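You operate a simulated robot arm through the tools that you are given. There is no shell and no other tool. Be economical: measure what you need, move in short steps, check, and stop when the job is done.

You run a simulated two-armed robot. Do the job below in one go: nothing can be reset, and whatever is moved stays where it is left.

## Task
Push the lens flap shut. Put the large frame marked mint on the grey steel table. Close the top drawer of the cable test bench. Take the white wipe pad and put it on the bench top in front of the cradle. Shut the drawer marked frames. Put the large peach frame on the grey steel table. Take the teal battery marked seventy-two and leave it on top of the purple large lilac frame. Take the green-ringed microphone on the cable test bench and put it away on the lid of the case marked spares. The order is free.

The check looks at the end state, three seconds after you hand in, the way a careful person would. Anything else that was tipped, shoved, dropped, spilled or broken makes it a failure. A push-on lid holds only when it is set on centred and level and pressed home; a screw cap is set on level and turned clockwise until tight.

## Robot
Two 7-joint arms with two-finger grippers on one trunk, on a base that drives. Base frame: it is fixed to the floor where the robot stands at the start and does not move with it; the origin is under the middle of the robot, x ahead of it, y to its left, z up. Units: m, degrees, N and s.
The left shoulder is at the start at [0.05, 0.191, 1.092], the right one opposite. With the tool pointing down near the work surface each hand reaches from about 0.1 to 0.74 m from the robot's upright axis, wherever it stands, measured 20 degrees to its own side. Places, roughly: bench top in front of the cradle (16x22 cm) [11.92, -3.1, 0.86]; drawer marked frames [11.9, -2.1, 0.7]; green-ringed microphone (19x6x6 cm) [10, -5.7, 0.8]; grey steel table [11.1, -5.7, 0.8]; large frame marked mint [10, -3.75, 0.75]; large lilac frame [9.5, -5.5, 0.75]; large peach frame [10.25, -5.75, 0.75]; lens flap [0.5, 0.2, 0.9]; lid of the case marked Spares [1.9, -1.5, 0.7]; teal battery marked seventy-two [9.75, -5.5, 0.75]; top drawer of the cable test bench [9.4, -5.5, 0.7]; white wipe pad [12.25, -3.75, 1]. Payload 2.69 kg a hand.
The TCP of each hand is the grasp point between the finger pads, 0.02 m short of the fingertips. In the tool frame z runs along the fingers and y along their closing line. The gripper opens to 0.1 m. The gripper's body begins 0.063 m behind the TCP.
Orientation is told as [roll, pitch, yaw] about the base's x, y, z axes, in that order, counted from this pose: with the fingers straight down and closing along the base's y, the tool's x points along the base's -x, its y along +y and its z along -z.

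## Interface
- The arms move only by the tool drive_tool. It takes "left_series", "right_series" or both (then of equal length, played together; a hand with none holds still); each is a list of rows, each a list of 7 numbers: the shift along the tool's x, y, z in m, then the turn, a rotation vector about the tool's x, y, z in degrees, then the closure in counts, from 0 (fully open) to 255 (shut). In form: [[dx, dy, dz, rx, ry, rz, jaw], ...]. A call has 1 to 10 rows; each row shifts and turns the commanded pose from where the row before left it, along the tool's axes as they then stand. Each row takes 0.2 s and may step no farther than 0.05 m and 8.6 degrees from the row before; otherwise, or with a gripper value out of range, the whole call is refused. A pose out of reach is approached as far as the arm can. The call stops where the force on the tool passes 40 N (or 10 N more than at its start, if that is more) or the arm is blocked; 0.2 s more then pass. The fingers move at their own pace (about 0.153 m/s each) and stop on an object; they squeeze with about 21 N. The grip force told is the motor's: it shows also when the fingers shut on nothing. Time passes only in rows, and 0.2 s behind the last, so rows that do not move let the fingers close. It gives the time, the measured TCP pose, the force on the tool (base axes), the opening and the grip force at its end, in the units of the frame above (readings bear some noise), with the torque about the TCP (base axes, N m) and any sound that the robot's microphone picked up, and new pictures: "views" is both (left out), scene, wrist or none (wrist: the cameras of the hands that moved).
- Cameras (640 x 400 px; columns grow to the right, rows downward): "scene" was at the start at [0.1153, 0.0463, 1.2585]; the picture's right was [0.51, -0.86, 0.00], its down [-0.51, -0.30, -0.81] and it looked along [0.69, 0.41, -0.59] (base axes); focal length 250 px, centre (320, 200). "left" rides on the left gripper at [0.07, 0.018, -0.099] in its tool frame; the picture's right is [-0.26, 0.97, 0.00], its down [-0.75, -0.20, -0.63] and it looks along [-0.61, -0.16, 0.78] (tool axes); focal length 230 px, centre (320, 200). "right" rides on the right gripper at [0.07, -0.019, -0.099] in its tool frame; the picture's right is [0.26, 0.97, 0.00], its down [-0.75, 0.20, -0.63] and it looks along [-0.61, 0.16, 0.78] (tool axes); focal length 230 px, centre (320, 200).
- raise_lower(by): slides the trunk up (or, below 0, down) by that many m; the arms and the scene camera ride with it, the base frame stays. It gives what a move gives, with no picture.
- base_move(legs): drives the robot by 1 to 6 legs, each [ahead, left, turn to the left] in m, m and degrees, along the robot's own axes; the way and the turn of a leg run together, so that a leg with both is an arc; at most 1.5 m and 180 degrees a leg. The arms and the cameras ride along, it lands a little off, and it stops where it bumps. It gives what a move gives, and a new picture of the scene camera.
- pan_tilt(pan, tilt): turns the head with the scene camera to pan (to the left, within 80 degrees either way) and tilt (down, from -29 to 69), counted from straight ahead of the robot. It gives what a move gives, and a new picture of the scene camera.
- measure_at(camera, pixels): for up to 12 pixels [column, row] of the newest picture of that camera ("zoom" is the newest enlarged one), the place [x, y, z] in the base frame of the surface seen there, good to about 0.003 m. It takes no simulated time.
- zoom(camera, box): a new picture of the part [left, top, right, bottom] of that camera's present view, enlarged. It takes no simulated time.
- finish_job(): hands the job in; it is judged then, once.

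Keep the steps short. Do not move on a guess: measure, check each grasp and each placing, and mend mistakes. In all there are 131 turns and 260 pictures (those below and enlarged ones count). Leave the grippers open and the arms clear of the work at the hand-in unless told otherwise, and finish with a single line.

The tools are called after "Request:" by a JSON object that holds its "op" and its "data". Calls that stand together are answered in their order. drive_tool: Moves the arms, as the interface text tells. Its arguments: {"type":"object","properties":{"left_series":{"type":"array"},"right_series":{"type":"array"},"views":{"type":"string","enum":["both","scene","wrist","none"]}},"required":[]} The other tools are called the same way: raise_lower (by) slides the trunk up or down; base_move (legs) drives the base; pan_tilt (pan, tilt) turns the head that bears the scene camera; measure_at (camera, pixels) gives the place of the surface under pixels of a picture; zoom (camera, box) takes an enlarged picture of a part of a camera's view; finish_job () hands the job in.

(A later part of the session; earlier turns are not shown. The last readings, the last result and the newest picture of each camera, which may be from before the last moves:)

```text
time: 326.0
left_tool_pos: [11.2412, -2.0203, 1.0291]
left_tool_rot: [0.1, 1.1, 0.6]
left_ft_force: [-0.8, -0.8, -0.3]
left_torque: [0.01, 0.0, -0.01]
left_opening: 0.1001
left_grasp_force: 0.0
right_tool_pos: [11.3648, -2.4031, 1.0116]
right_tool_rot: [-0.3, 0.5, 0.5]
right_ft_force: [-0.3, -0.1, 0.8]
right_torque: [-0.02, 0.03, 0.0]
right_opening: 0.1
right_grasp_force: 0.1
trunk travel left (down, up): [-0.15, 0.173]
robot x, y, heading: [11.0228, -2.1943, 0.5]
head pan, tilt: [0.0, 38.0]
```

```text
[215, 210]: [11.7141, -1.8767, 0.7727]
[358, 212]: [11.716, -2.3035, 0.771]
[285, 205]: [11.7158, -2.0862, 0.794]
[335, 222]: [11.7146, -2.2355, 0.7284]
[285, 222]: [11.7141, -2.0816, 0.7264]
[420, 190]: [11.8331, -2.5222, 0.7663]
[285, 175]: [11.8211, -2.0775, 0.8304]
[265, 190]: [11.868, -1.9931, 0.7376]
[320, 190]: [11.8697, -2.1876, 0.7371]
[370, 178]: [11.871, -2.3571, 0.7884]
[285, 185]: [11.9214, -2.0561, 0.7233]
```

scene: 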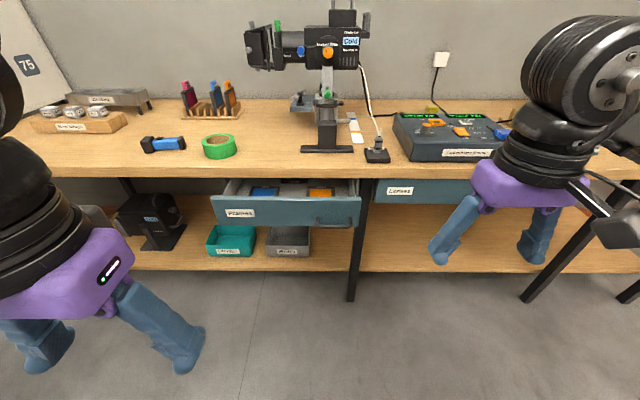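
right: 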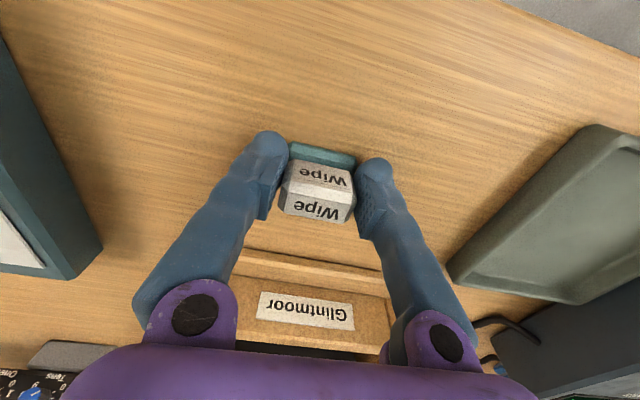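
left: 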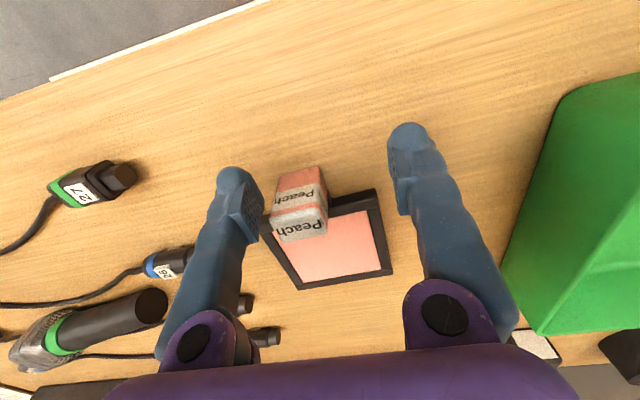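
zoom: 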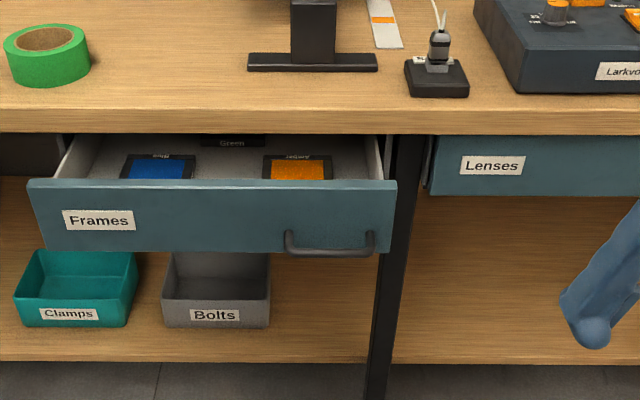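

The drawer front is at x 11.714 and the shut neighbour is at 11.833. I'll strafe left 0.3 m and ahead 0.18 m so the right hand faces its middle at y≈−2.1.

Request:
{"op": "base_move", "data": {"legs": [[0.18, 0.3, -0.4]]}}

Request:
{"op": "drive_tool", "data": {"right_series": [[0, 0, 0.043, 0, 0, 0, 255], [0, 0, 0.043, 0, 0, 0, 255], [0, 0, 0.043, 0, 0, 0, 255], [0, 0, 0.043, 0, 0, 0, 255], [0, 0, 0.043, 0, 0, 0, 255], [0, 0, 0.043, 0, -8, 0, 255], [0, 0, 0, 0, -8, 0, 255], [0, 0, 0, 0, -8, 0, 255], [0, 0, 0, 0, -4, 0, 255]], "views": "both"}}

```text
time: 329.2
left_tool_pos: [11.4202, -1.7208, 1.03]
left_tool_rot: [0.0, 1.1, 0.1]
left_ft_force: [0.1, 0.2, 0.0]
left_torque: [-0.02, 0.0, 0.02]
left_opening: 0.1001
left_grasp_force: 0.1
right_tool_pos: [11.5409, -2.1057, 1.0125]
right_tool_rot: [-0.4, 0.6, 0.2]
right_ft_force: [0.5, 0.4, 0.5]
right_torque: [0.0, 0.02, 0.01]
right_opening: 0.1003
right_grasp_force: 0.0
trunk travel left (down, up): [-0.15, 0.173]
robot x, y, heading: [11.2003, -1.8941, 0.0]
head pan, tilt: [0.0, 38.0]
```

scene: 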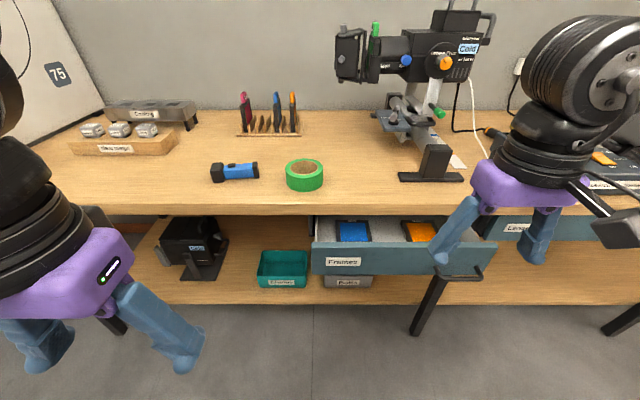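

```text
time: 331.2
left_tool_pos: [11.4186, -1.7228, 1.0294]
left_tool_rot: [0.1, 1.1, 0.2]
left_ft_force: [-0.2, 0.1, -0.1]
left_torque: [-0.02, -0.02, -0.01]
left_opening: 0.1001
left_grasp_force: 0.2
right_tool_pos: [11.5373, -2.1072, 0.7545]
right_tool_rot: [-0.6, -27.4, 0.5]
right_ft_force: [-0.2, 0.2, 0.0]
right_torque: [-0.02, -0.01, 0.03]
right_opening: 0.0001
right_grasp_force: 20.6
trunk travel left (down, up): [-0.15, 0.173]
robot x, y, heading: [11.2014, -1.8963, -0.1]
head pan, tilt: [0.0, 38.0]
```

scene: 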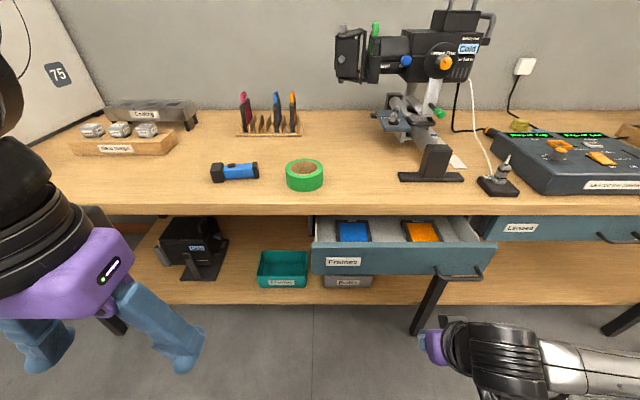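
right: 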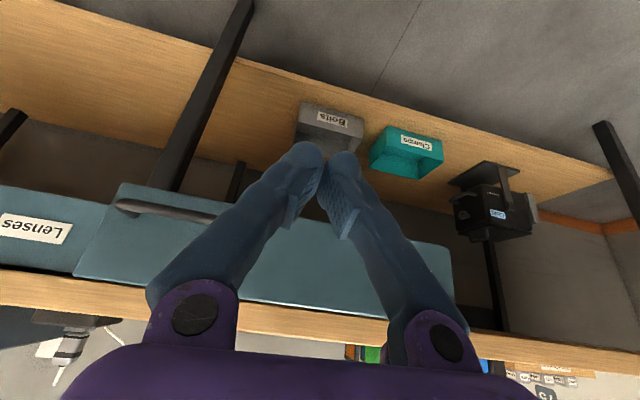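

I'll push forward to contact and on, gently.

Request:
{"op": "drive_tool", "data": {"right_series": [[-0.0266, 0, 0.0138, 0, 0, 0, 255], [-0.0266, 0, 0.0138, 0, 0, 0, 255], [-0.0266, 0, 0.0138, 0, 0, 0, 255], [-0.0266, 0, 0.0138, 0, 0, 0, 255], [-0.0133, 0, 0.0069, 0, 0, 0, 255], [-0.0133, 0, 0.0069, 0, 0, 0, 255], [-0.0133, 0, 0.0069, 0, 0, 0, 255], [-0.0133, 0, 0.0069, 0, 0, 0, 255], [-0.0133, 0, 0.0069, 0, 0, 0, 255], [-0.0133, 0, 0.0069, 0, 0, 0, 255]], "views": "wrist"}}

Request:
{"op": "drive_tool", "data": {"right_series": [[-0.0133, 0, 0.0069, 0, 0, 0, 255], [-0.0133, 0, 0.0069, 0, 0, 0, 255], [-0.0089, 0, 0.0046, 0, 0, 0, 255], [-0.0089, 0, 0.0046, 0, 0, 0, 255], [-0.0089, 0, 0.0046, 0, 0, 0, 255], [-0.0089, 0, 0.0046, 0, 0, 0, 255]], "views": "both"}}

```text
time: 333.4
left_tool_pos: [11.4193, -1.7222, 1.0287]
left_tool_rot: [0.1, 1.2, 0.1]
left_ft_force: [0.2, 0.2, 0.2]
left_torque: [-0.02, 0.02, -0.01]
left_opening: 0.0998
left_grasp_force: 0.0
right_tool_pos: [11.7482, -2.1069, 0.7543]
right_tool_rot: [-0.5, -27.3, 0.5]
right_ft_force: [0.0, 0.1, -0.2]
right_torque: [0.0, 0.03, 0.01]
right_opening: 0.0
right_grasp_force: 29.6
trunk travel left (down, up): [-0.15, 0.173]
robot x, y, heading: [11.2017, -1.8929, 0.2]
head pan, tilt: [0.0, 38.0]
```

right: 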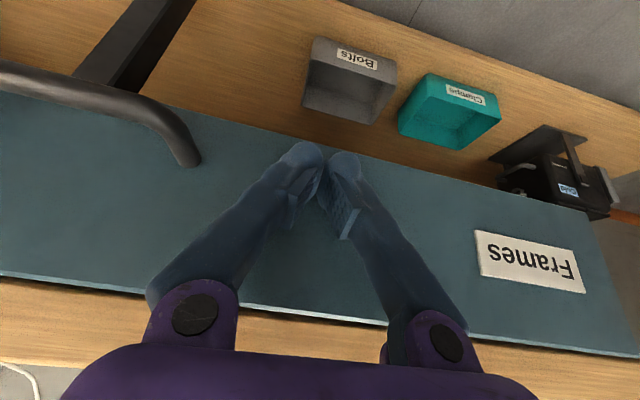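

```text
time: 334.8
left_tool_pos: [11.4174, -1.7226, 1.0297]
left_tool_rot: [0.0, 0.9, 0.1]
left_ft_force: [0.4, 0.3, 0.2]
left_torque: [0.04, -0.01, 0.02]
left_opening: 0.1
left_grasp_force: 0.1
right_tool_pos: [11.8156, -2.1057, 0.7551]
right_tool_rot: [-0.5, -27.2, 0.5]
right_ft_force: [-19.2, -2.1, 3.6]
right_torque: [-0.03, 0.0, -0.01]
right_opening: 0.006
right_grasp_force: 29.4
trunk travel left (down, up): [-0.15, 0.173]
robot x, y, heading: [11.1982, -1.8947, 0.1]
head pan, tilt: [0.0, 38.0]
```

scene: 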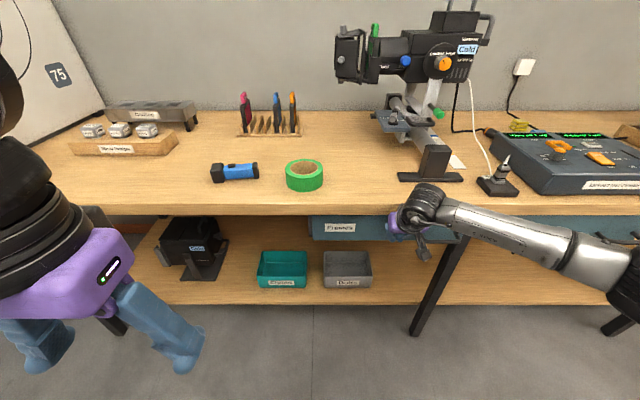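
right: 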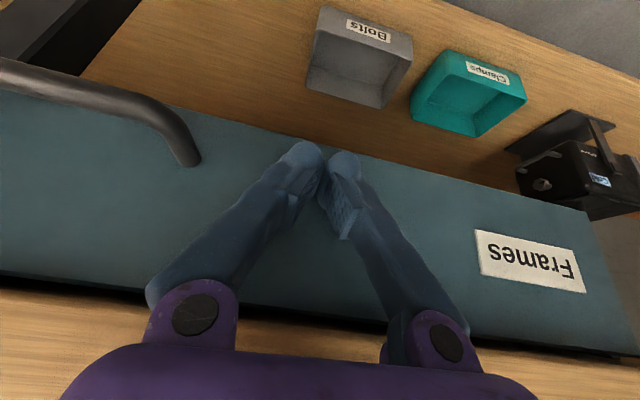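

Request:
{"op": "measure_at", "data": {"camera": "right", "pixels": [[100, 200], [450, 210], [560, 240], [200, 240]]}}

Request:
{"op": "drive_tool", "data": {"right_series": [[-0.0045, 0, 0.0023, 0, 0, 0, 255], [-0.0045, 0, 0.0023, 0, 0, 0, 255], [-0.0045, 0, 0.0023, 0, 0, 0, 255]], "views": "wrist"}}

Request:
{"op": "measure_at", "data": {"camera": "right", "pixels": [[100, 200], [450, 210], [560, 240], [200, 240]]}}

```text
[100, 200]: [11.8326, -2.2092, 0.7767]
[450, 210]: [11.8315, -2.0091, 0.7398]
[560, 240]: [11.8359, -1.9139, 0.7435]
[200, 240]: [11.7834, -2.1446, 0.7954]
```

```text
time: 335.2
left_tool_pos: [11.4181, -1.7211, 1.0291]
left_tool_rot: [0.0, 1.2, 0.1]
left_ft_force: [0.7, 0.2, -0.1]
left_torque: [0.0, 0.02, 0.02]
left_opening: 0.0999
left_grasp_force: 0.0
right_tool_pos: [11.8156, -2.1067, 0.7518]
right_tool_rot: [-0.6, -26.6, 0.5]
right_ft_force: [-15.8, 0.0, 5.9]
right_torque: [-0.07, -0.08, -0.03]
right_opening: 0.0061
right_grasp_force: 29.6
trunk travel left (down, up): [-0.15, 0.173]
robot x, y, heading: [11.201, -1.8946, 0.3]
head pan, tilt: [0.0, 38.0]
stopped in row 1 (right hand): the force on the tool passed its limit at 45 N (the readings are from after the stop); the commanded pose is now the measured one
```

right: 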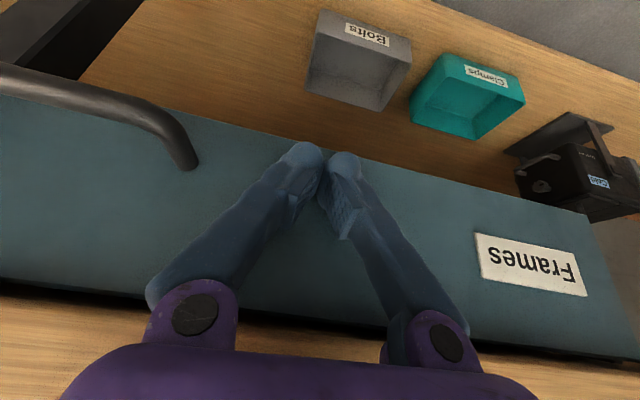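

```text
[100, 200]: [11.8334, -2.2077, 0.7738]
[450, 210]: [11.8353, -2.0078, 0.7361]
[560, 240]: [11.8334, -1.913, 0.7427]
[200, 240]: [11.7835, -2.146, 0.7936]
```

The drawer is shut at x 11.833, level with its neighbour. I'll retract the hand, raise it, and drive back to the cable bench for the microphone.

Request:
{"op": "drive_tool", "data": {"right_series": [[0.035, 0, -0.018, 0, 0, 0, 255], [0.035, 0, -0.018, 0, 0, 0, 255], [0.035, 0, -0.018, 0, 0, 0, 255], [0.035, 0, -0.018, 0, 8, 0, 255], [0.035, 0, -0.018, 0, 8, 0, 0], [0.035, 0, -0.02, 0, 8, 0, 0], [0.02, 0, -0.045, 0, 3, 0, 0], [0, 0, -0.045, 0, 0, 0, 0], [0, 0, -0.045, 0, 0, 0, 0], [0, 0, -0.045, 0, 0, 0, 0]], "views": "none"}}

Request:
{"op": "base_move", "data": {"legs": [[-0.1, 0, 0], [0, -1.4, 0], [0, -1.4, 0], [0, 0, -90], [0, -0.9, 0]]}}

Request:
{"op": "pan_tilt", "data": {"pan": 0, "tilt": 40}}

```text
time: 337.4
left_tool_pos: [11.4188, -1.722, 1.0293]
left_tool_rot: [0.1, 1.1, 0.0]
left_ft_force: [-0.1, 0.4, -0.2]
left_torque: [0.03, 0.04, -0.01]
left_opening: 0.1001
left_grasp_force: 0.0
right_tool_pos: [11.5607, -2.1051, 0.951]
right_tool_rot: [-0.5, 0.4, 0.2]
right_ft_force: [0.1, 0.4, 0.0]
right_torque: [-0.03, -0.05, 0.0]
right_opening: 0.0998
right_grasp_force: 0.0
trunk travel left (down, up): [-0.15, 0.173]
robot x, y, heading: [11.2035, -1.8985, 0.1]
head pan, tilt: [0.0, 38.0]
```

```text
time: 374.3
left_tool_pos: [10.3768, -4.9083, 1.0291]
left_tool_rot: [0.2, 1.1, -90.0]
left_ft_force: [-0.5, 0.4, -0.3]
left_torque: [-0.01, -0.03, 0.01]
left_opening: 0.1
left_grasp_force: 0.0
right_tool_pos: [9.9932, -5.0478, 0.9506]
right_tool_rot: [-0.5, 0.3, -90.1]
right_ft_force: [-1.1, 0.0, 0.2]
right_torque: [-0.01, -0.03, -0.01]
right_opening: 0.0999
right_grasp_force: 0.0
trunk travel left (down, up): [-0.15, 0.173]
robot x, y, heading: [10.2014, -4.6868, -89.9]
head pan, tilt: [0.0, 38.0]
```

scene: 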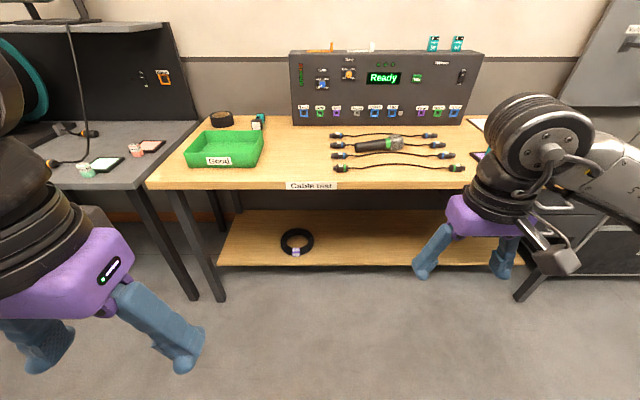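

```text
time: 374.9
left_tool_pos: [10.3766, -4.9066, 1.0299]
left_tool_rot: [0.1, 1.1, -90.1]
left_ft_force: [0.3, -0.1, 0.4]
left_torque: [0.01, 0.0, 0.04]
left_opening: 0.1002
left_grasp_force: 0.0
right_tool_pos: [9.9935, -5.0482, 0.9496]
right_tool_rot: [-0.4, 0.2, -90.0]
right_ft_force: [-0.1, -0.6, 0.3]
right_torque: [0.0, -0.03, -0.01]
right_opening: 0.1
right_grasp_force: 0.0
trunk travel left (down, up): [-0.15, 0.173]
robot x, y, heading: [10.204, -4.6886, -89.9]
head pan, tilt: [0.0, 40.0]
```

scene: 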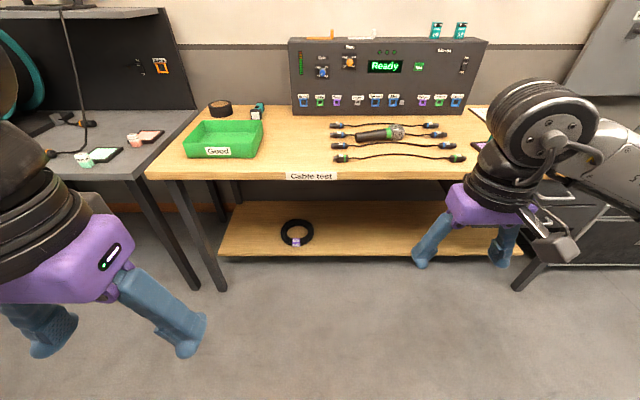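

I'll rotate the right wrist by about 90° so it closes along y across the mic handle, then check.

Request:
{"op": "drive_tool", "data": {"right_series": [[0, 0, -0.03, 0, 0, -8.5, 0], [0, 0, 0, 0, 0, -8.5, 0], [0, 0, 0, 0, 0, -8.5, 0], [0, 0, 0, 0, 0, -8.5, 0], [0, 0, 0, 0, 0, -8.5, 0], [0, 0, 0, 0, 0, -8.5, 0], [0, 0, 0, 0, 0, -8.5, 0], [0, 0, 0, 0, 0, -8.5, 0], [0, 0, 0, 0, 0, -8.5, 0], [0, 0, 0, 0, 0, -8.5, 0]], "views": "none"}}

Request:
{"op": "base_move", "data": {"legs": [[0.38, 0, 0]]}}

```text
time: 377.1
left_tool_pos: [10.3774, -4.9059, 1.0287]
left_tool_rot: [0.1, 1.2, -90.1]
left_ft_force: [-0.1, -0.2, 0.7]
left_torque: [-0.02, 0.0, 0.02]
left_opening: 0.1001
left_grasp_force: 0.1
right_tool_pos: [9.9935, -5.0483, 0.9793]
right_tool_rot: [0.1, 0.5, -19.0]
right_ft_force: [0.7, 0.1, -0.5]
right_torque: [0.03, -0.01, -0.01]
right_opening: 0.0998
right_grasp_force: 0.0
right hand out of reach, approached as far as the arm can: row 9, 10
trunk travel left (down, up): [-0.15, 0.173]
robot x, y, heading: [10.2031, -4.6895, -90.2]
head pan, tilt: [0.0, 40.0]
```

```text
time: 379.6
left_tool_pos: [10.3756, -5.2908, 1.0299]
left_tool_rot: [0.2, 1.1, -90.0]
left_ft_force: [-0.2, 0.3, -0.1]
left_torque: [0.01, -0.01, -0.01]
left_opening: 0.1003
left_grasp_force: 0.0
right_tool_pos: [9.9935, -5.434, 0.9804]
right_tool_rot: [0.1, 0.5, -19.0]
right_ft_force: [-0.8, 0.1, -0.6]
right_torque: [0.01, 0.01, -0.03]
right_opening: 0.0998
right_grasp_force: 0.0
trunk travel left (down, up): [-0.15, 0.173]
robot x, y, heading: [10.203, -5.0744, -90.3]
head pan, tilt: [0.0, 40.0]
```

scene: 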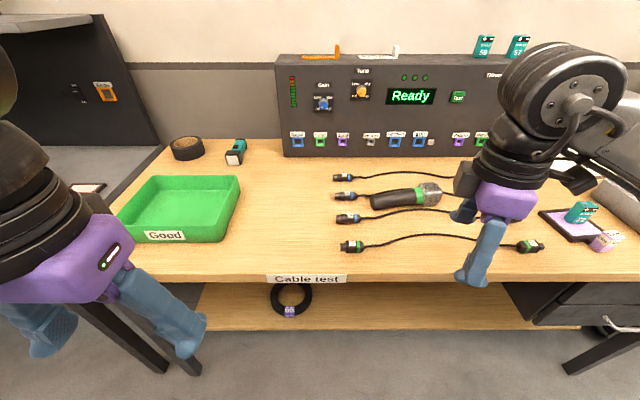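

The wrist stops at yaw −19, so I'll turn the base left 25° and shift right so the hand ends up square to the mic.

Request:
{"op": "base_move", "data": {"legs": [[-0.06, -0.05, 25]]}}

Request:
{"op": "pan_tilt", "data": {"pan": -25, "tilt": 42}}

Request:
{"op": "zoom", "data": {"camera": "scene", "box": [260, 150, 460, 270]}}

```text
time: 381.2
left_tool_pos: [10.3904, -5.1512, 1.0294]
left_tool_rot: [0.1, 1.1, -65.2]
left_ft_force: [0.6, -0.6, 0.6]
left_torque: [0.0, 0.0, -0.01]
left_opening: 0.1
left_grasp_force: 0.0
right_tool_pos: [10.1029, -5.4407, 0.9799]
right_tool_rot: [0.0, 0.4, 5.8]
right_ft_force: [0.1, -0.1, 1.2]
right_torque: [-0.02, -0.01, -0.03]
right_opening: 0.1002
right_grasp_force: 0.1
trunk travel left (down, up): [-0.15, 0.173]
robot x, y, heading: [10.1426, -5.0267, -65.2]
head pan, tilt: [0.0, 40.0]
```

scene: 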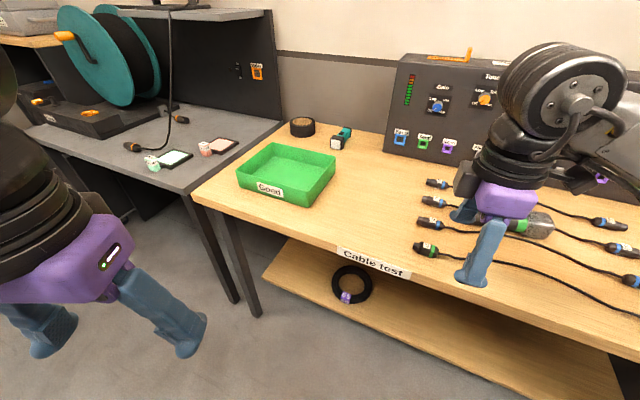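

```text
time: 382.1
left_tool_pos: [10.3914, -5.1512, 1.028]
left_tool_rot: [0.2, 1.1, -65.3]
left_ft_force: [0.3, -1.2, -0.6]
left_torque: [0.03, 0.02, 0.03]
left_opening: 0.1
left_grasp_force: 0.0
right_tool_pos: [10.1028, -5.441, 0.9798]
right_tool_rot: [0.0, 0.5, 5.7]
right_ft_force: [0.0, 0.2, 0.5]
right_torque: [0.01, 0.0, 0.04]
right_opening: 0.1002
right_grasp_force: 0.0
trunk travel left (down, up): [-0.15, 0.173]
robot x, y, heading: [10.1409, -5.0282, -65.3]
head pan, tilt: [-25.0, 42.0]
```

scene: 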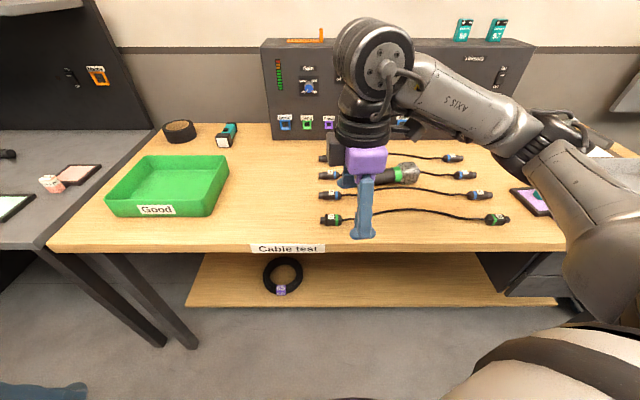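

```text
3.20 times, centred on (360, 210) of scene
```

zoom: 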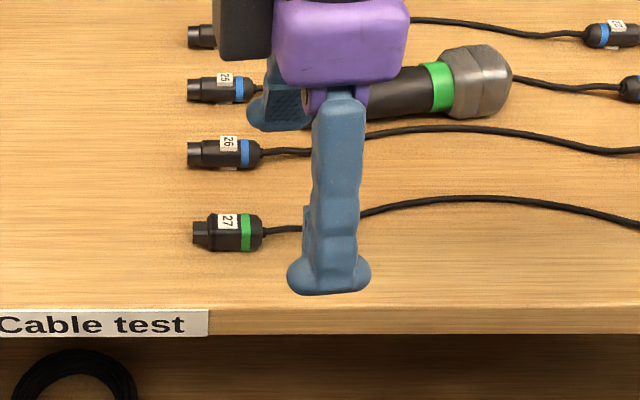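

The hand's yaw is now 5.7°, square to the mic. I'll move it above the handle at (9.975, −5.70).

Request:
{"op": "drive_tool", "data": {"right_series": [[0.0219, -0.035, 0, 0, 0, 0, 0], [0.0219, -0.035, 0, 0, 0, 0, 0], [0.0219, -0.035, 0, 0, 0, 0, 0], [0.0219, -0.035, 0, 0, 0, 0, 0], [0.0219, -0.035, 0, 0, 0, 0, 0], [0.0219, -0.035, 0, 0, 0, 0, 0], [0.0219, -0.035, 0, 0, 0, 0, 0]], "views": "both"}}

```text
time: 383.7
left_tool_pos: [10.3907, -5.1525, 1.0294]
left_tool_rot: [0.1, 1.1, -65.2]
left_ft_force: [-0.7, 0.8, 0.1]
left_torque: [0.0, -0.03, 0.01]
left_opening: 0.1
left_grasp_force: 0.0
right_tool_pos: [10.1023, -5.4416, 0.9801]
right_tool_rot: [0.0, 0.6, 5.7]
right_ft_force: [0.8, -0.3, -0.1]
right_torque: [0.02, 0.03, 0.0]
right_opening: 0.1001
right_grasp_force: 0.1
right hand out of reach, approached as far as the arm can: row 1, 2, 3, 4, 5, 6, 7
trunk travel left (down, up): [-0.15, 0.173]
robot x, y, heading: [10.1395, -5.0262, -65.1]
head pan, tilt: [-25.0, 42.0]
```

scene: 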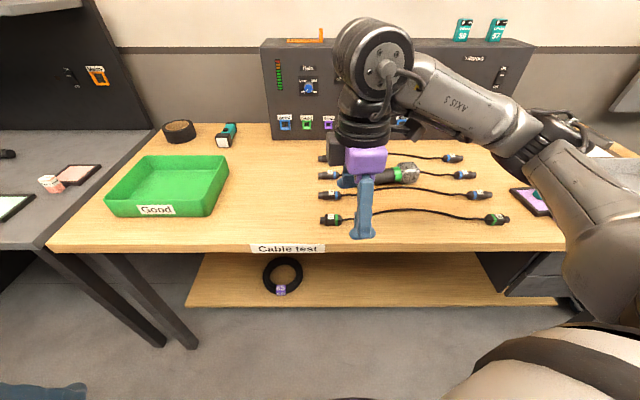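
right: 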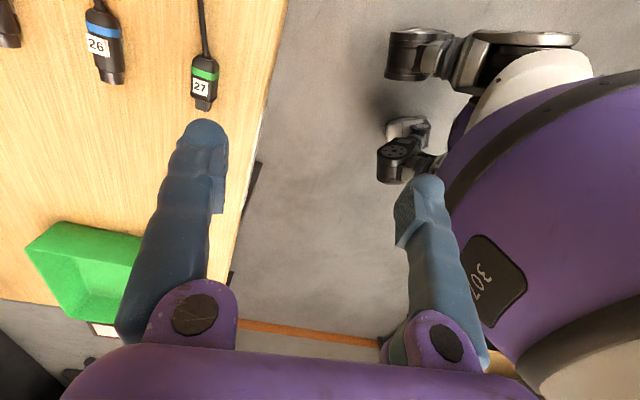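

The wrist is at its joint limit this way. I'll rotate the wrist the other way, which gives the same closing line from the opposite side, and see how far it goes.

Request:
{"op": "drive_tool", "data": {"right_series": [[0, 0, 0, 0, 0, 8.5, 0], [0, 0, 0, 0, 0, 8.5, 0], [0, 0, 0, 0, 0, 8.5, 0], [0, 0, 0, 0, 0, 8.5, 0], [0, 0, 0, 0, 0, 8.5, 0], [0, 0, 0, 0, 0, 8.5, 0], [0, 0, 0, 0, 0, 8.5, 0], [0, 0, 0, 0, 0, 8.5, 0], [0, 0, 0, 0, 0, 8.5, 0], [0, 0, 0, 0, 0, 8.5, 0]], "views": "none"}}

Request:
{"op": "drive_tool", "data": {"right_series": [[0, 0, 0, 0, 0, 8.5, 0], [0, 0, 0, 0, 0, 8.5, 0], [0, 0, 0, 0, 0, 8.5, 0], [0, 0, 0, 0, 0, 8.5, 0], [0, 0, 0, 0, 0, 8.5, 0], [0, 0, 0, 0, 0, 8.5, 0], [0, 0, 0, 0, 0, 8.5, 0], [0, 0, 0, 0, 0, 8.5, 0]], "views": "scene"}}

```text
time: 385.9
left_tool_pos: [10.3896, -5.1506, 1.029]
left_tool_rot: [0.1, 1.0, -65.1]
left_ft_force: [0.1, 0.0, 0.1]
left_torque: [0.01, 0.04, 0.02]
left_opening: 0.0997
left_grasp_force: 0.0
right_tool_pos: [10.1019, -5.4418, 0.9803]
right_tool_rot: [-0.4, 0.1, -79.4]
right_ft_force: [-0.6, 0.1, -0.3]
right_torque: [-0.03, -0.01, 0.0]
right_opening: 0.1
right_grasp_force: 0.2
trunk travel left (down, up): [-0.15, 0.173]
robot x, y, heading: [10.1446, -5.0276, -65.1]
head pan, tilt: [-25.0, 42.0]
```

```text
time: 387.7
left_tool_pos: [10.3894, -5.1527, 1.0298]
left_tool_rot: [0.1, 1.2, -65.2]
left_ft_force: [-0.2, -0.1, -0.3]
left_torque: [0.01, -0.02, 0.01]
left_opening: 0.1
left_grasp_force: 0.1
right_tool_pos: [10.1026, -5.441, 0.9788]
right_tool_rot: [-0.3, -0.5, -147.4]
right_ft_force: [-0.8, -0.3, -0.4]
right_torque: [0.02, 0.02, 0.03]
right_opening: 0.0998
right_grasp_force: 0.2
trunk travel left (down, up): [-0.15, 0.173]
robot x, y, heading: [10.1442, -5.0274, -65.1]
head pan, tilt: [-25.0, 42.0]
```

scene: 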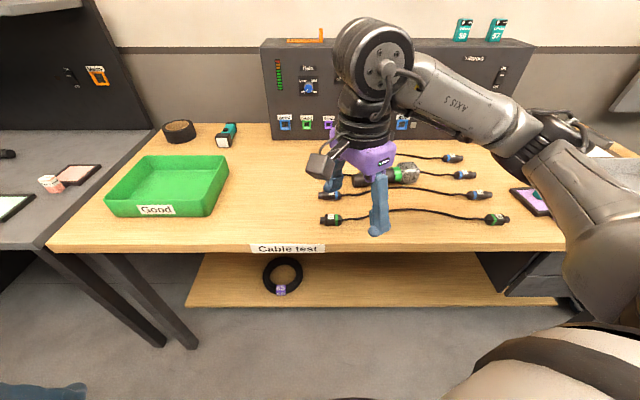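

It turned freely to −82° relative to the robot. Turning the base back to −90 makes the hand square to the mic.

Request:
{"op": "base_move", "data": {"legs": [[0.0, 0, -25], [0.05, 0, 0]]}}

Request:
{"op": "pan_tilt", "data": {"pan": 0, "tilt": 42}}

```text
time: 389.9
left_tool_pos: [10.3136, -5.2952, 1.0288]
left_tool_rot: [0.2, 1.2, -90.2]
left_ft_force: [0.4, -0.7, -0.3]
left_torque: [0.06, 0.0, 0.0]
left_opening: 0.1
left_grasp_force: 0.0
right_tool_pos: [9.9297, -5.4359, 0.9797]
right_tool_rot: [-0.4, -0.4, -172.3]
right_ft_force: [-0.3, 0.0, 0.6]
right_torque: [0.02, -0.01, 0.0]
right_opening: 0.0999
right_grasp_force: 0.0
trunk travel left (down, up): [-0.15, 0.173]
robot x, y, heading: [10.1407, -5.0754, -90.3]
head pan, tilt: [-25.0, 42.0]
```

scene: 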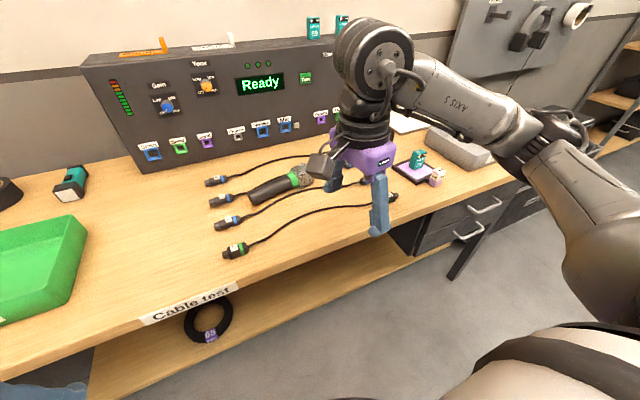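

```text
time: 390.8
left_tool_pos: [10.3143, -5.2939, 1.029]
left_tool_rot: [0.2, 1.1, -90.4]
left_ft_force: [0.5, 1.6, 0.3]
left_torque: [0.03, 0.01, -0.04]
left_opening: 0.0996
left_grasp_force: 0.1
right_tool_pos: [9.9304, -5.4348, 0.9797]
right_tool_rot: [-0.3, -0.4, -172.3]
right_ft_force: [0.0, 0.2, -0.4]
right_torque: [-0.02, -0.02, -0.02]
right_opening: 0.1
right_grasp_force: 0.0
trunk travel left (down, up): [-0.15, 0.173]
robot x, y, heading: [10.1389, -5.0754, -90.4]
head pan, tilt: [0.0, 42.0]
```

scene: 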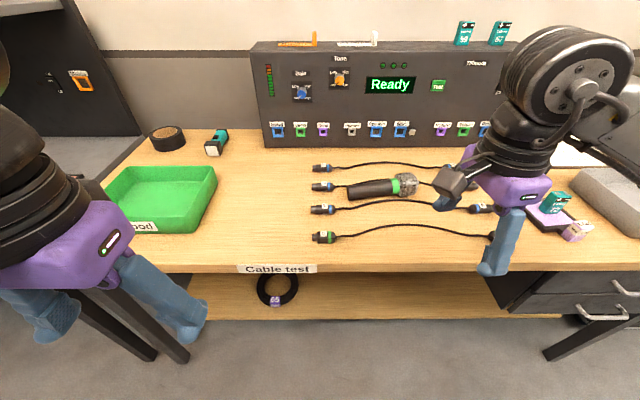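

I'll measure the mic, the cables around it, and the tester face.

Request:
{"op": "zoom", "data": {"camera": "scene", "box": [300, 145, 440, 225]}}

Request:
{"op": "measure_at", "data": {"camera": "zoom", "pixels": [[240, 205], [300, 195], [350, 190], [400, 185], [440, 180], [470, 180], [300, 175], [300, 230], [260, 240], [330, 140], [480, 205], [220, 195]]}}

Request:
{"op": "measure_at", "data": {"camera": "scene", "pixels": [[350, 130], [350, 100], [430, 130], [365, 189]]}}

```text
4.57 times, centred on (370, 185) of scene
```

zoom: 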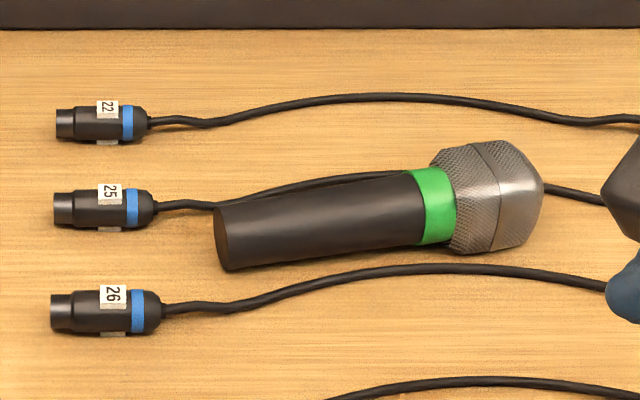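

```text
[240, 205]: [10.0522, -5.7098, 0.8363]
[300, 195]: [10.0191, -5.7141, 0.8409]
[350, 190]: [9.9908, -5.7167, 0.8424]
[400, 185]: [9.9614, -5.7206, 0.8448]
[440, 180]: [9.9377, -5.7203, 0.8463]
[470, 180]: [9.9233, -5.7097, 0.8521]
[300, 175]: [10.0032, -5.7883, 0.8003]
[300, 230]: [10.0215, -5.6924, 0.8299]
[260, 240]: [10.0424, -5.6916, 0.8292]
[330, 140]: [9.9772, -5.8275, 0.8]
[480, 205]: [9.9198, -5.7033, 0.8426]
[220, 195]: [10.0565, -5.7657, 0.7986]
```

```text
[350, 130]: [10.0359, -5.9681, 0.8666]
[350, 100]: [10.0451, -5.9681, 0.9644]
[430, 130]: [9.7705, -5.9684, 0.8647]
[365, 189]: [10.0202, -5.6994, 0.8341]
```

The handle axis is at about 7° and the handle centre near (9.968, −5.711). I'll move the hand above it.

Request:
{"op": "drive_tool", "data": {"right_series": [[0, 0.0398, 0, 0, 0, 0, 0], [0, 0.0398, 0, 0, 0, 0, 0], [0, 0.0398, 0, 0, 0, 0, 0], [0, 0.0398, 0, 0, 0, 0, 0], [0, 0.0398, 0, 0, 0, 0, 0], [0, 0.0398, 0, 0, 0, 0, 0], [0, 0.0398, 0, 0, 0, 0, 0]], "views": "both"}}

```text
time: 392.4
left_tool_pos: [10.3142, -5.2955, 1.0291]
left_tool_rot: [0.2, 1.2, -90.3]
left_ft_force: [0.0, -0.5, 0.5]
left_torque: [-0.01, 0.03, -0.01]
left_opening: 0.0999
left_grasp_force: 0.0
right_tool_pos: [9.9676, -5.713, 0.9793]
right_tool_rot: [-0.2, -0.5, -172.2]
right_ft_force: [0.5, -1.0, -0.3]
right_torque: [0.02, -0.03, 0.03]
right_opening: 0.1001
right_grasp_force: 0.1
trunk travel left (down, up): [-0.15, 0.173]
robot x, y, heading: [10.1405, -5.0719, -90.5]
head pan, tilt: [0.0, 42.0]
```

scene: 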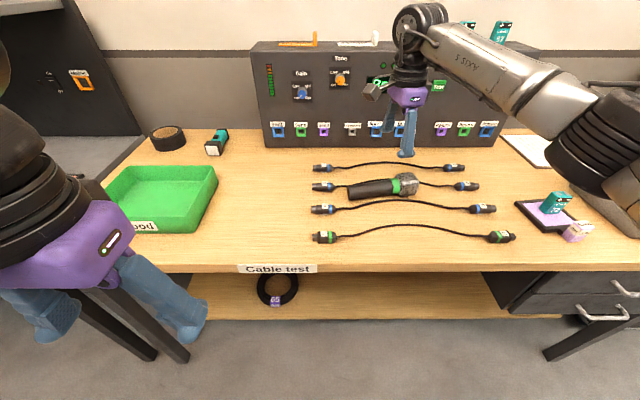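
right: 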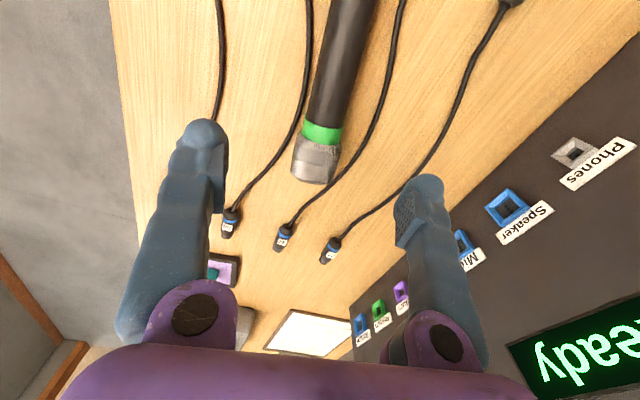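

Request:
{"op": "measure_at", "data": {"camera": "right", "pixels": [[303, 90], [383, 90], [318, 90], [360, 90], [338, 90], [322, 132], [316, 160], [290, 140], [365, 160]]}}

```text
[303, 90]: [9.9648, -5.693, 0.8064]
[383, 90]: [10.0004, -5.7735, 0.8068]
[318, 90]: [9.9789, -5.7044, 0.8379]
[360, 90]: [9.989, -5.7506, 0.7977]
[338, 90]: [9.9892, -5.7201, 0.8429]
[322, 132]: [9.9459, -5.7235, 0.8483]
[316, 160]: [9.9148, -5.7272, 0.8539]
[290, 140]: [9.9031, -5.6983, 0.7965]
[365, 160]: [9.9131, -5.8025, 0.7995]
```

The handle centre is really at y≈−5.723 here, with low cables beside it at top z ≈0.807. I'll shift 11 mm and descend, keeping the tips above the cables.

Request:
{"op": "drive_tool", "data": {"right_series": [[0, 0.011, 0, 0, 0, 0, 60], [0, 0, 0.04, 0, 0, 0, 60], [0, 0, 0.04, 0, 0, 0, 60], [0, 0, 0.035, 0, 0, 0, 60], [0, 0, 0, 0, 0, 0, 60]], "views": "both"}}

Request:
{"op": "zoom", "data": {"camera": "scene", "box": [320, 110, 480, 220]}}

```text
time: 393.6
left_tool_pos: [10.3135, -5.2939, 1.0305]
left_tool_rot: [0.2, 1.2, -90.3]
left_ft_force: [0.1, 1.0, 0.1]
left_torque: [0.0, -0.01, -0.04]
left_opening: 0.1003
left_grasp_force: 0.1
right_tool_pos: [9.9669, -5.7217, 0.8623]
right_tool_rot: [-0.3, -0.5, -172.3]
right_ft_force: [0.0, -0.8, -0.1]
right_torque: [0.01, -0.02, -0.01]
right_opening: 0.0765
right_grasp_force: 0.0
trunk travel left (down, up): [-0.15, 0.173]
robot x, y, heading: [10.144, -5.0768, -90.3]
head pan, tilt: [0.0, 42.0]
```

scene: 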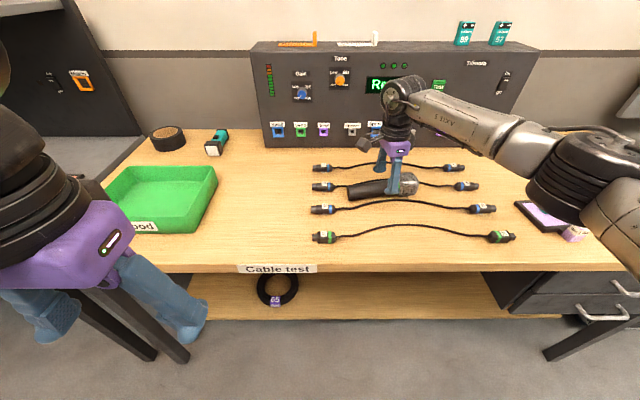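
right: 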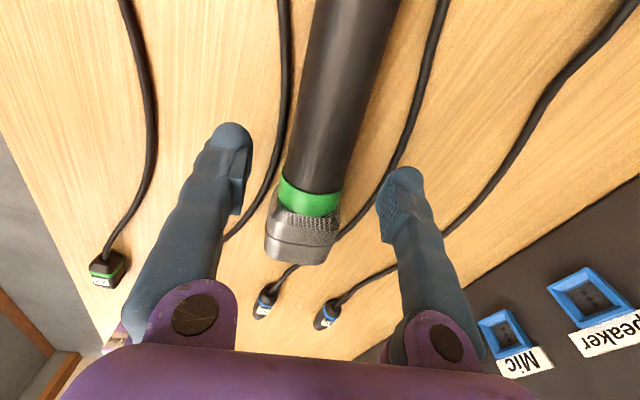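

```text
3.64 times, centred on (400, 165) of scene
```

zoom: 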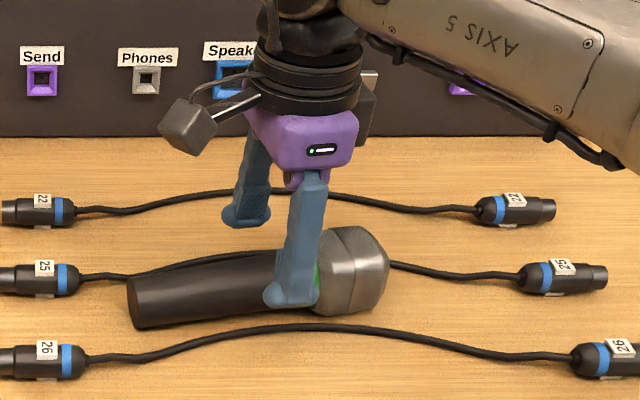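

The handle is centred between the fingers. I'll lower to z 0.834, close, and check the grip.

Request:
{"op": "drive_tool", "data": {"right_series": [[0, 0, 0.02, 0, 0, 0, 60], [0, 0, 0.008, 0, 0, 0, 60], [0, 0, 0, 0, 0, 0, 255], [0, 0, 0, 0, 0, 0, 255], [0, 0, 0, 0, 0, 0, 255], [0, 0, 0, 0, 0, 0, 255]], "views": "wrist"}}

```text
time: 395.0
left_tool_pos: [10.3133, -5.2942, 1.0294]
left_tool_rot: [0.1, 1.2, -90.3]
left_ft_force: [-0.1, 0.1, -0.2]
left_torque: [0.0, -0.02, 0.01]
left_opening: 0.1
left_grasp_force: 0.0
right_tool_pos: [9.9671, -5.7213, 0.8356]
right_tool_rot: [-0.2, -0.5, -172.3]
right_ft_force: [0.1, 0.0, -0.5]
right_torque: [0.01, 0.0, 0.01]
right_opening: 0.041
right_grasp_force: 21.1
trunk travel left (down, up): [-0.15, 0.173]
robot x, y, heading: [10.1427, -5.0728, -90.3]
head pan, tilt: [0.0, 42.0]
```

right: 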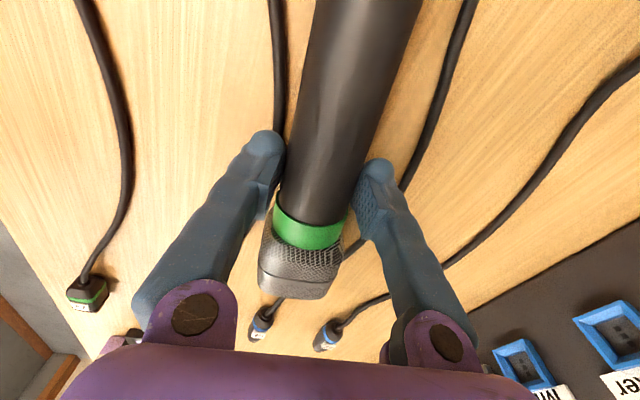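

Gripped at 0.041. I'll lift slowly and check that nothing else comes along.

Request:
{"op": "drive_tool", "data": {"right_series": [[0, 0, -0.015, 0, 0, 0, 255], [0, 0, -0.03, 0, 0, 0, 255], [0, 0, -0.04, 0, 0, 0, 255], [0, 0, -0.04, 0, 0, 0, 255], [0, 0, -0.04, 0, 0, 0, 255]], "views": "both"}}

```text
time: 396.2
left_tool_pos: [10.3143, -5.2928, 1.0296]
left_tool_rot: [0.2, 1.1, -90.3]
left_ft_force: [0.9, 0.6, 0.1]
left_torque: [-0.03, -0.03, -0.01]
left_opening: 0.1001
left_grasp_force: 0.0
right_tool_pos: [9.9704, -5.7228, 1.0012]
right_tool_rot: [-0.4, -0.5, -172.3]
right_ft_force: [-0.1, 0.1, -2.3]
right_torque: [-0.03, 0.01, 0.0]
right_opening: 0.0408
right_grasp_force: 20.6
trunk travel left (down, up): [-0.15, 0.173]
robot x, y, heading: [10.1397, -5.0754, -89.8]
head pan, tilt: [0.0, 42.0]
```

scene: 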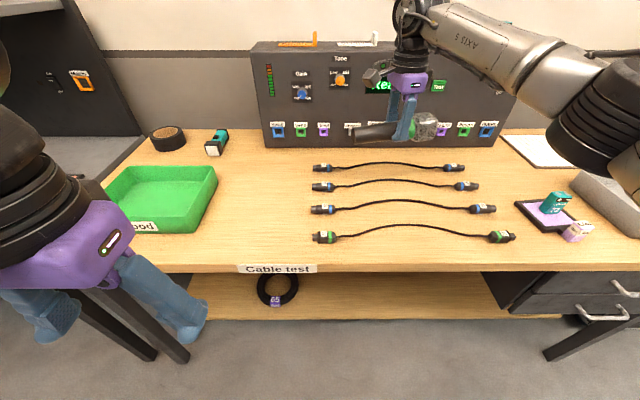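
right: 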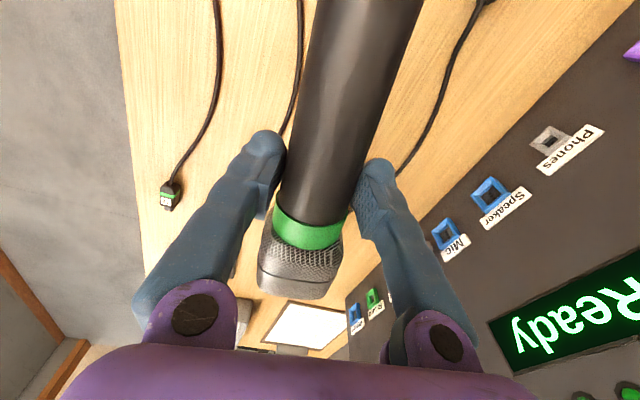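

The mic is held clean and the cables are undisturbed. I'll pull the hand back, back away from the bench, and turn toward the doorway (facing −x).

Request:
{"op": "drive_tool", "data": {"right_series": [[0, -0.04, 0, 0, 0, 0, 255], [0, -0.04, 0, 0, 0, 0, 255], [0, -0.04, 0, 0, 0, 0, 255], [0, -0.04, 0, 0, 0, 0, 255], [0, -0.04, 0, 0, 0, 0, 255], [0, -0.04, 0, 0, 0, 0, 255]], "views": "none"}}

Request:
{"op": "base_move", "data": {"legs": [[-0.34, 0, 0], [0, 0, -90], [1.4, 0, 0], [1.2, 0, 0]]}}

Request:
{"op": "pan_tilt", "data": {"pan": 0, "tilt": 25}}

```text
time: 397.6
left_tool_pos: [10.3134, -5.2947, 1.03]
left_tool_rot: [0.1, 1.1, -90.3]
left_ft_force: [0.5, 0.6, 0.3]
left_torque: [0.0, -0.02, 0.02]
left_opening: 0.1
left_grasp_force: 0.1
right_tool_pos: [9.9355, -5.484, 1.0029]
right_tool_rot: [-0.3, -0.4, -172.4]
right_ft_force: [0.2, -0.3, -3.0]
right_torque: [0.02, -0.07, 0.01]
right_opening: 0.0409
right_grasp_force: 21.1
trunk travel left (down, up): [-0.15, 0.173]
robot x, y, heading: [10.1384, -5.0748, -90.3]
head pan, tilt: [0.0, 42.0]
```

```text
time: 415.9
left_tool_pos: [7.3273, -4.8715, 1.0295]
left_tool_rot: [0.3, 1.1, 179.2]
left_ft_force: [-0.1, -0.1, 0.5]
left_torque: [0.02, -0.01, 0.02]
left_opening: 0.0997
left_grasp_force: 0.0
right_tool_pos: [7.141, -4.4908, 1.0021]
right_tool_rot: [-0.3, -0.4, 97.2]
right_ft_force: [-0.8, 0.1, -3.5]
right_torque: [-0.03, 0.01, 0.03]
right_opening: 0.0409
right_grasp_force: 21.2
trunk travel left (down, up): [-0.15, 0.173]
robot x, y, heading: [7.5504, -4.6994, 179.3]
head pan, tilt: [0.0, 42.0]
```

scene: 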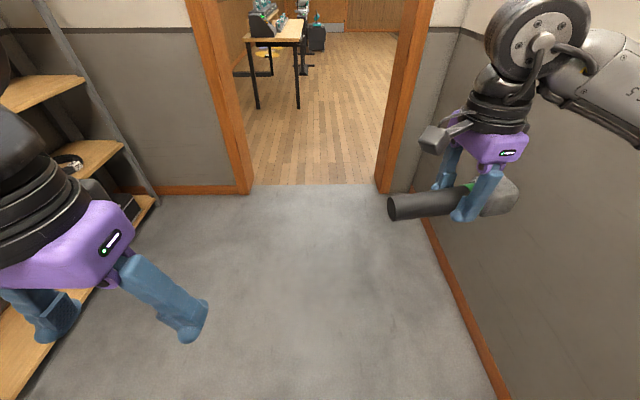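

```text
time: 416.7
left_tool_pos: [7.3262, -4.8705, 1.0294]
left_tool_rot: [0.1, 1.2, 179.1]
left_ft_force: [0.6, -0.2, -0.1]
left_torque: [0.01, 0.01, -0.03]
left_opening: 0.0998
left_grasp_force: 0.0
right_tool_pos: [7.1427, -4.4909, 1.0032]
right_tool_rot: [-0.3, -0.4, 97.1]
right_ft_force: [0.1, 0.4, -3.0]
right_torque: [-0.04, -0.07, 0.0]
right_opening: 0.0407
right_grasp_force: 21.4
trunk travel left (down, up): [-0.15, 0.173]
robot x, y, heading: [7.5462, -4.7012, 179.3]
head pan, tilt: [0.0, 25.0]
```

scene: 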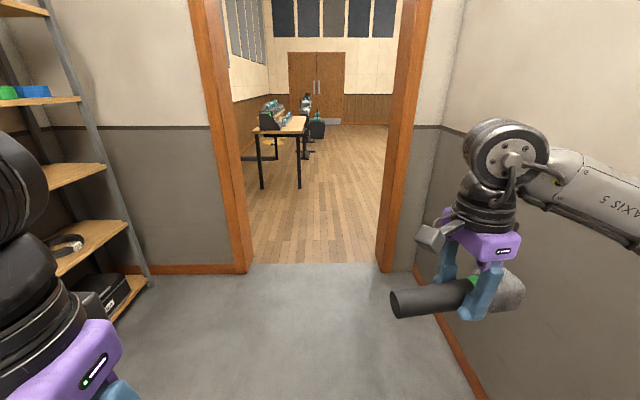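

I'll reach both hands forward again to narrow the elbows for the doorway.

Request:
{"op": "drive_tool", "data": {"left_series": [[-0.045, -0.008, 0, 0, 0, 0, 0], [-0.045, -0.008, 0, 0, 0, 0, 0], [-0.045, -0.008, 0, 0, 0, 0, 0], [-0.045, -0.008, 0, 0, 0, 0, 0], [-0.045, -0.008, 0, 0, 0, 0, 0], [-0.045, -0.008, 0, 0, 0, 0, 0], [-0.045, -0.008, 0, 0, 0, 0, 0]], "right_series": [[0.004, 0.034, 0, 0, 0, 0, 255], [0.004, 0.034, 0, 0, 0, 0, 255], [0.004, 0.034, 0, 0, 0, 0, 255], [0.004, 0.034, 0, 0, 0, 0, 255], [0.004, 0.034, 0, 0, 0, 0, 255], [0.004, 0.034, 0, 0, 0, 0, 255], [0.004, 0.034, 0, 0, 0, 0, 255]], "views": "none"}}

Request:
{"op": "pan_tilt", "data": {"pan": -60, "tilt": 25}}

Request:
{"op": "pan_tilt", "data": {"pan": 60, "tilt": 25}}

```text
time: 418.3
left_tool_pos: [7.0445, -4.8624, 1.0175]
left_tool_rot: [0.1, 1.1, 179.1]
left_ft_force: [0.2, 0.9, 0.6]
left_torque: [0.03, -0.06, 0.0]
left_opening: 0.0998
left_grasp_force: 0.2
left hand out of reach, approached as far as the arm can: row 6, 7
right_tool_pos: [6.9088, -4.5493, 0.9991]
right_tool_rot: [-0.3, -0.4, 97.3]
right_ft_force: [-0.9, -0.3, -2.4]
right_torque: [-0.04, -0.01, 0.01]
right_opening: 0.0407
right_grasp_force: 20.8
trunk travel left (down, up): [-0.15, 0.173]
robot x, y, heading: [7.546, -4.7018, 179.3]
head pan, tilt: [0.0, 25.0]
```

```text
time: 419.6
left_tool_pos: [7.0459, -4.8613, 1.0187]
left_tool_rot: [0.1, 1.0, 179.2]
left_ft_force: [0.4, 0.2, -0.1]
left_torque: [0.0, 0.01, 0.03]
left_opening: 0.1001
left_grasp_force: 0.0
right_tool_pos: [6.9108, -4.5474, 1.0012]
right_tool_rot: [-0.3, -0.4, 97.1]
right_ft_force: [0.2, -0.1, -3.6]
right_torque: [-0.04, 0.01, -0.03]
right_opening: 0.0407
right_grasp_force: 20.8
trunk travel left (down, up): [-0.15, 0.173]
robot x, y, heading: [7.5499, -4.7028, 179.0]
head pan, tilt: [-60.0, 25.0]
```

scene: 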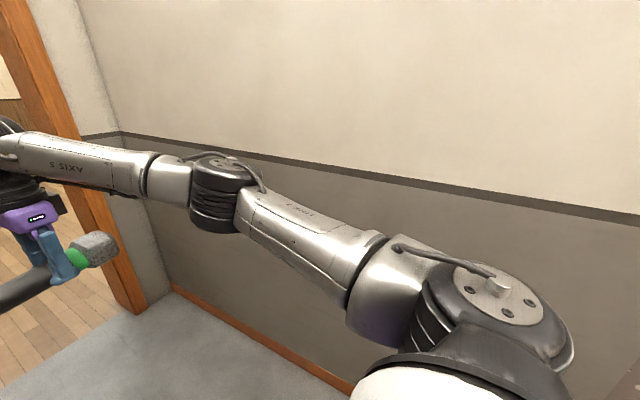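

```text
time: 421.6
left_tool_pos: [7.0477, -4.8614, 1.0194]
left_tool_rot: [0.1, 1.1, 179.2]
left_ft_force: [-0.1, 0.7, -0.6]
left_torque: [-0.01, -0.03, -0.02]
left_opening: 0.1001
left_grasp_force: 0.1
right_tool_pos: [6.9105, -4.5477, 1.0006]
right_tool_rot: [-0.3, -0.5, 97.1]
right_ft_force: [-0.3, 0.6, -2.3]
right_torque: [-0.01, 0.0, 0.01]
right_opening: 0.041
right_grasp_force: 21.1
trunk travel left (down, up): [-0.15, 0.173]
robot x, y, heading: [7.5492, -4.7011, 179.2]
head pan, tilt: [60.0, 25.0]
```

scene: 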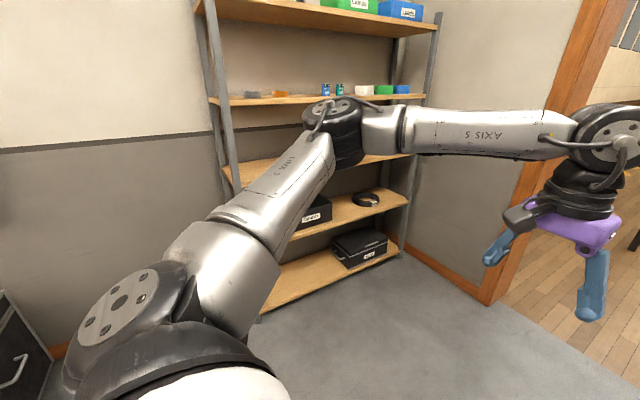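

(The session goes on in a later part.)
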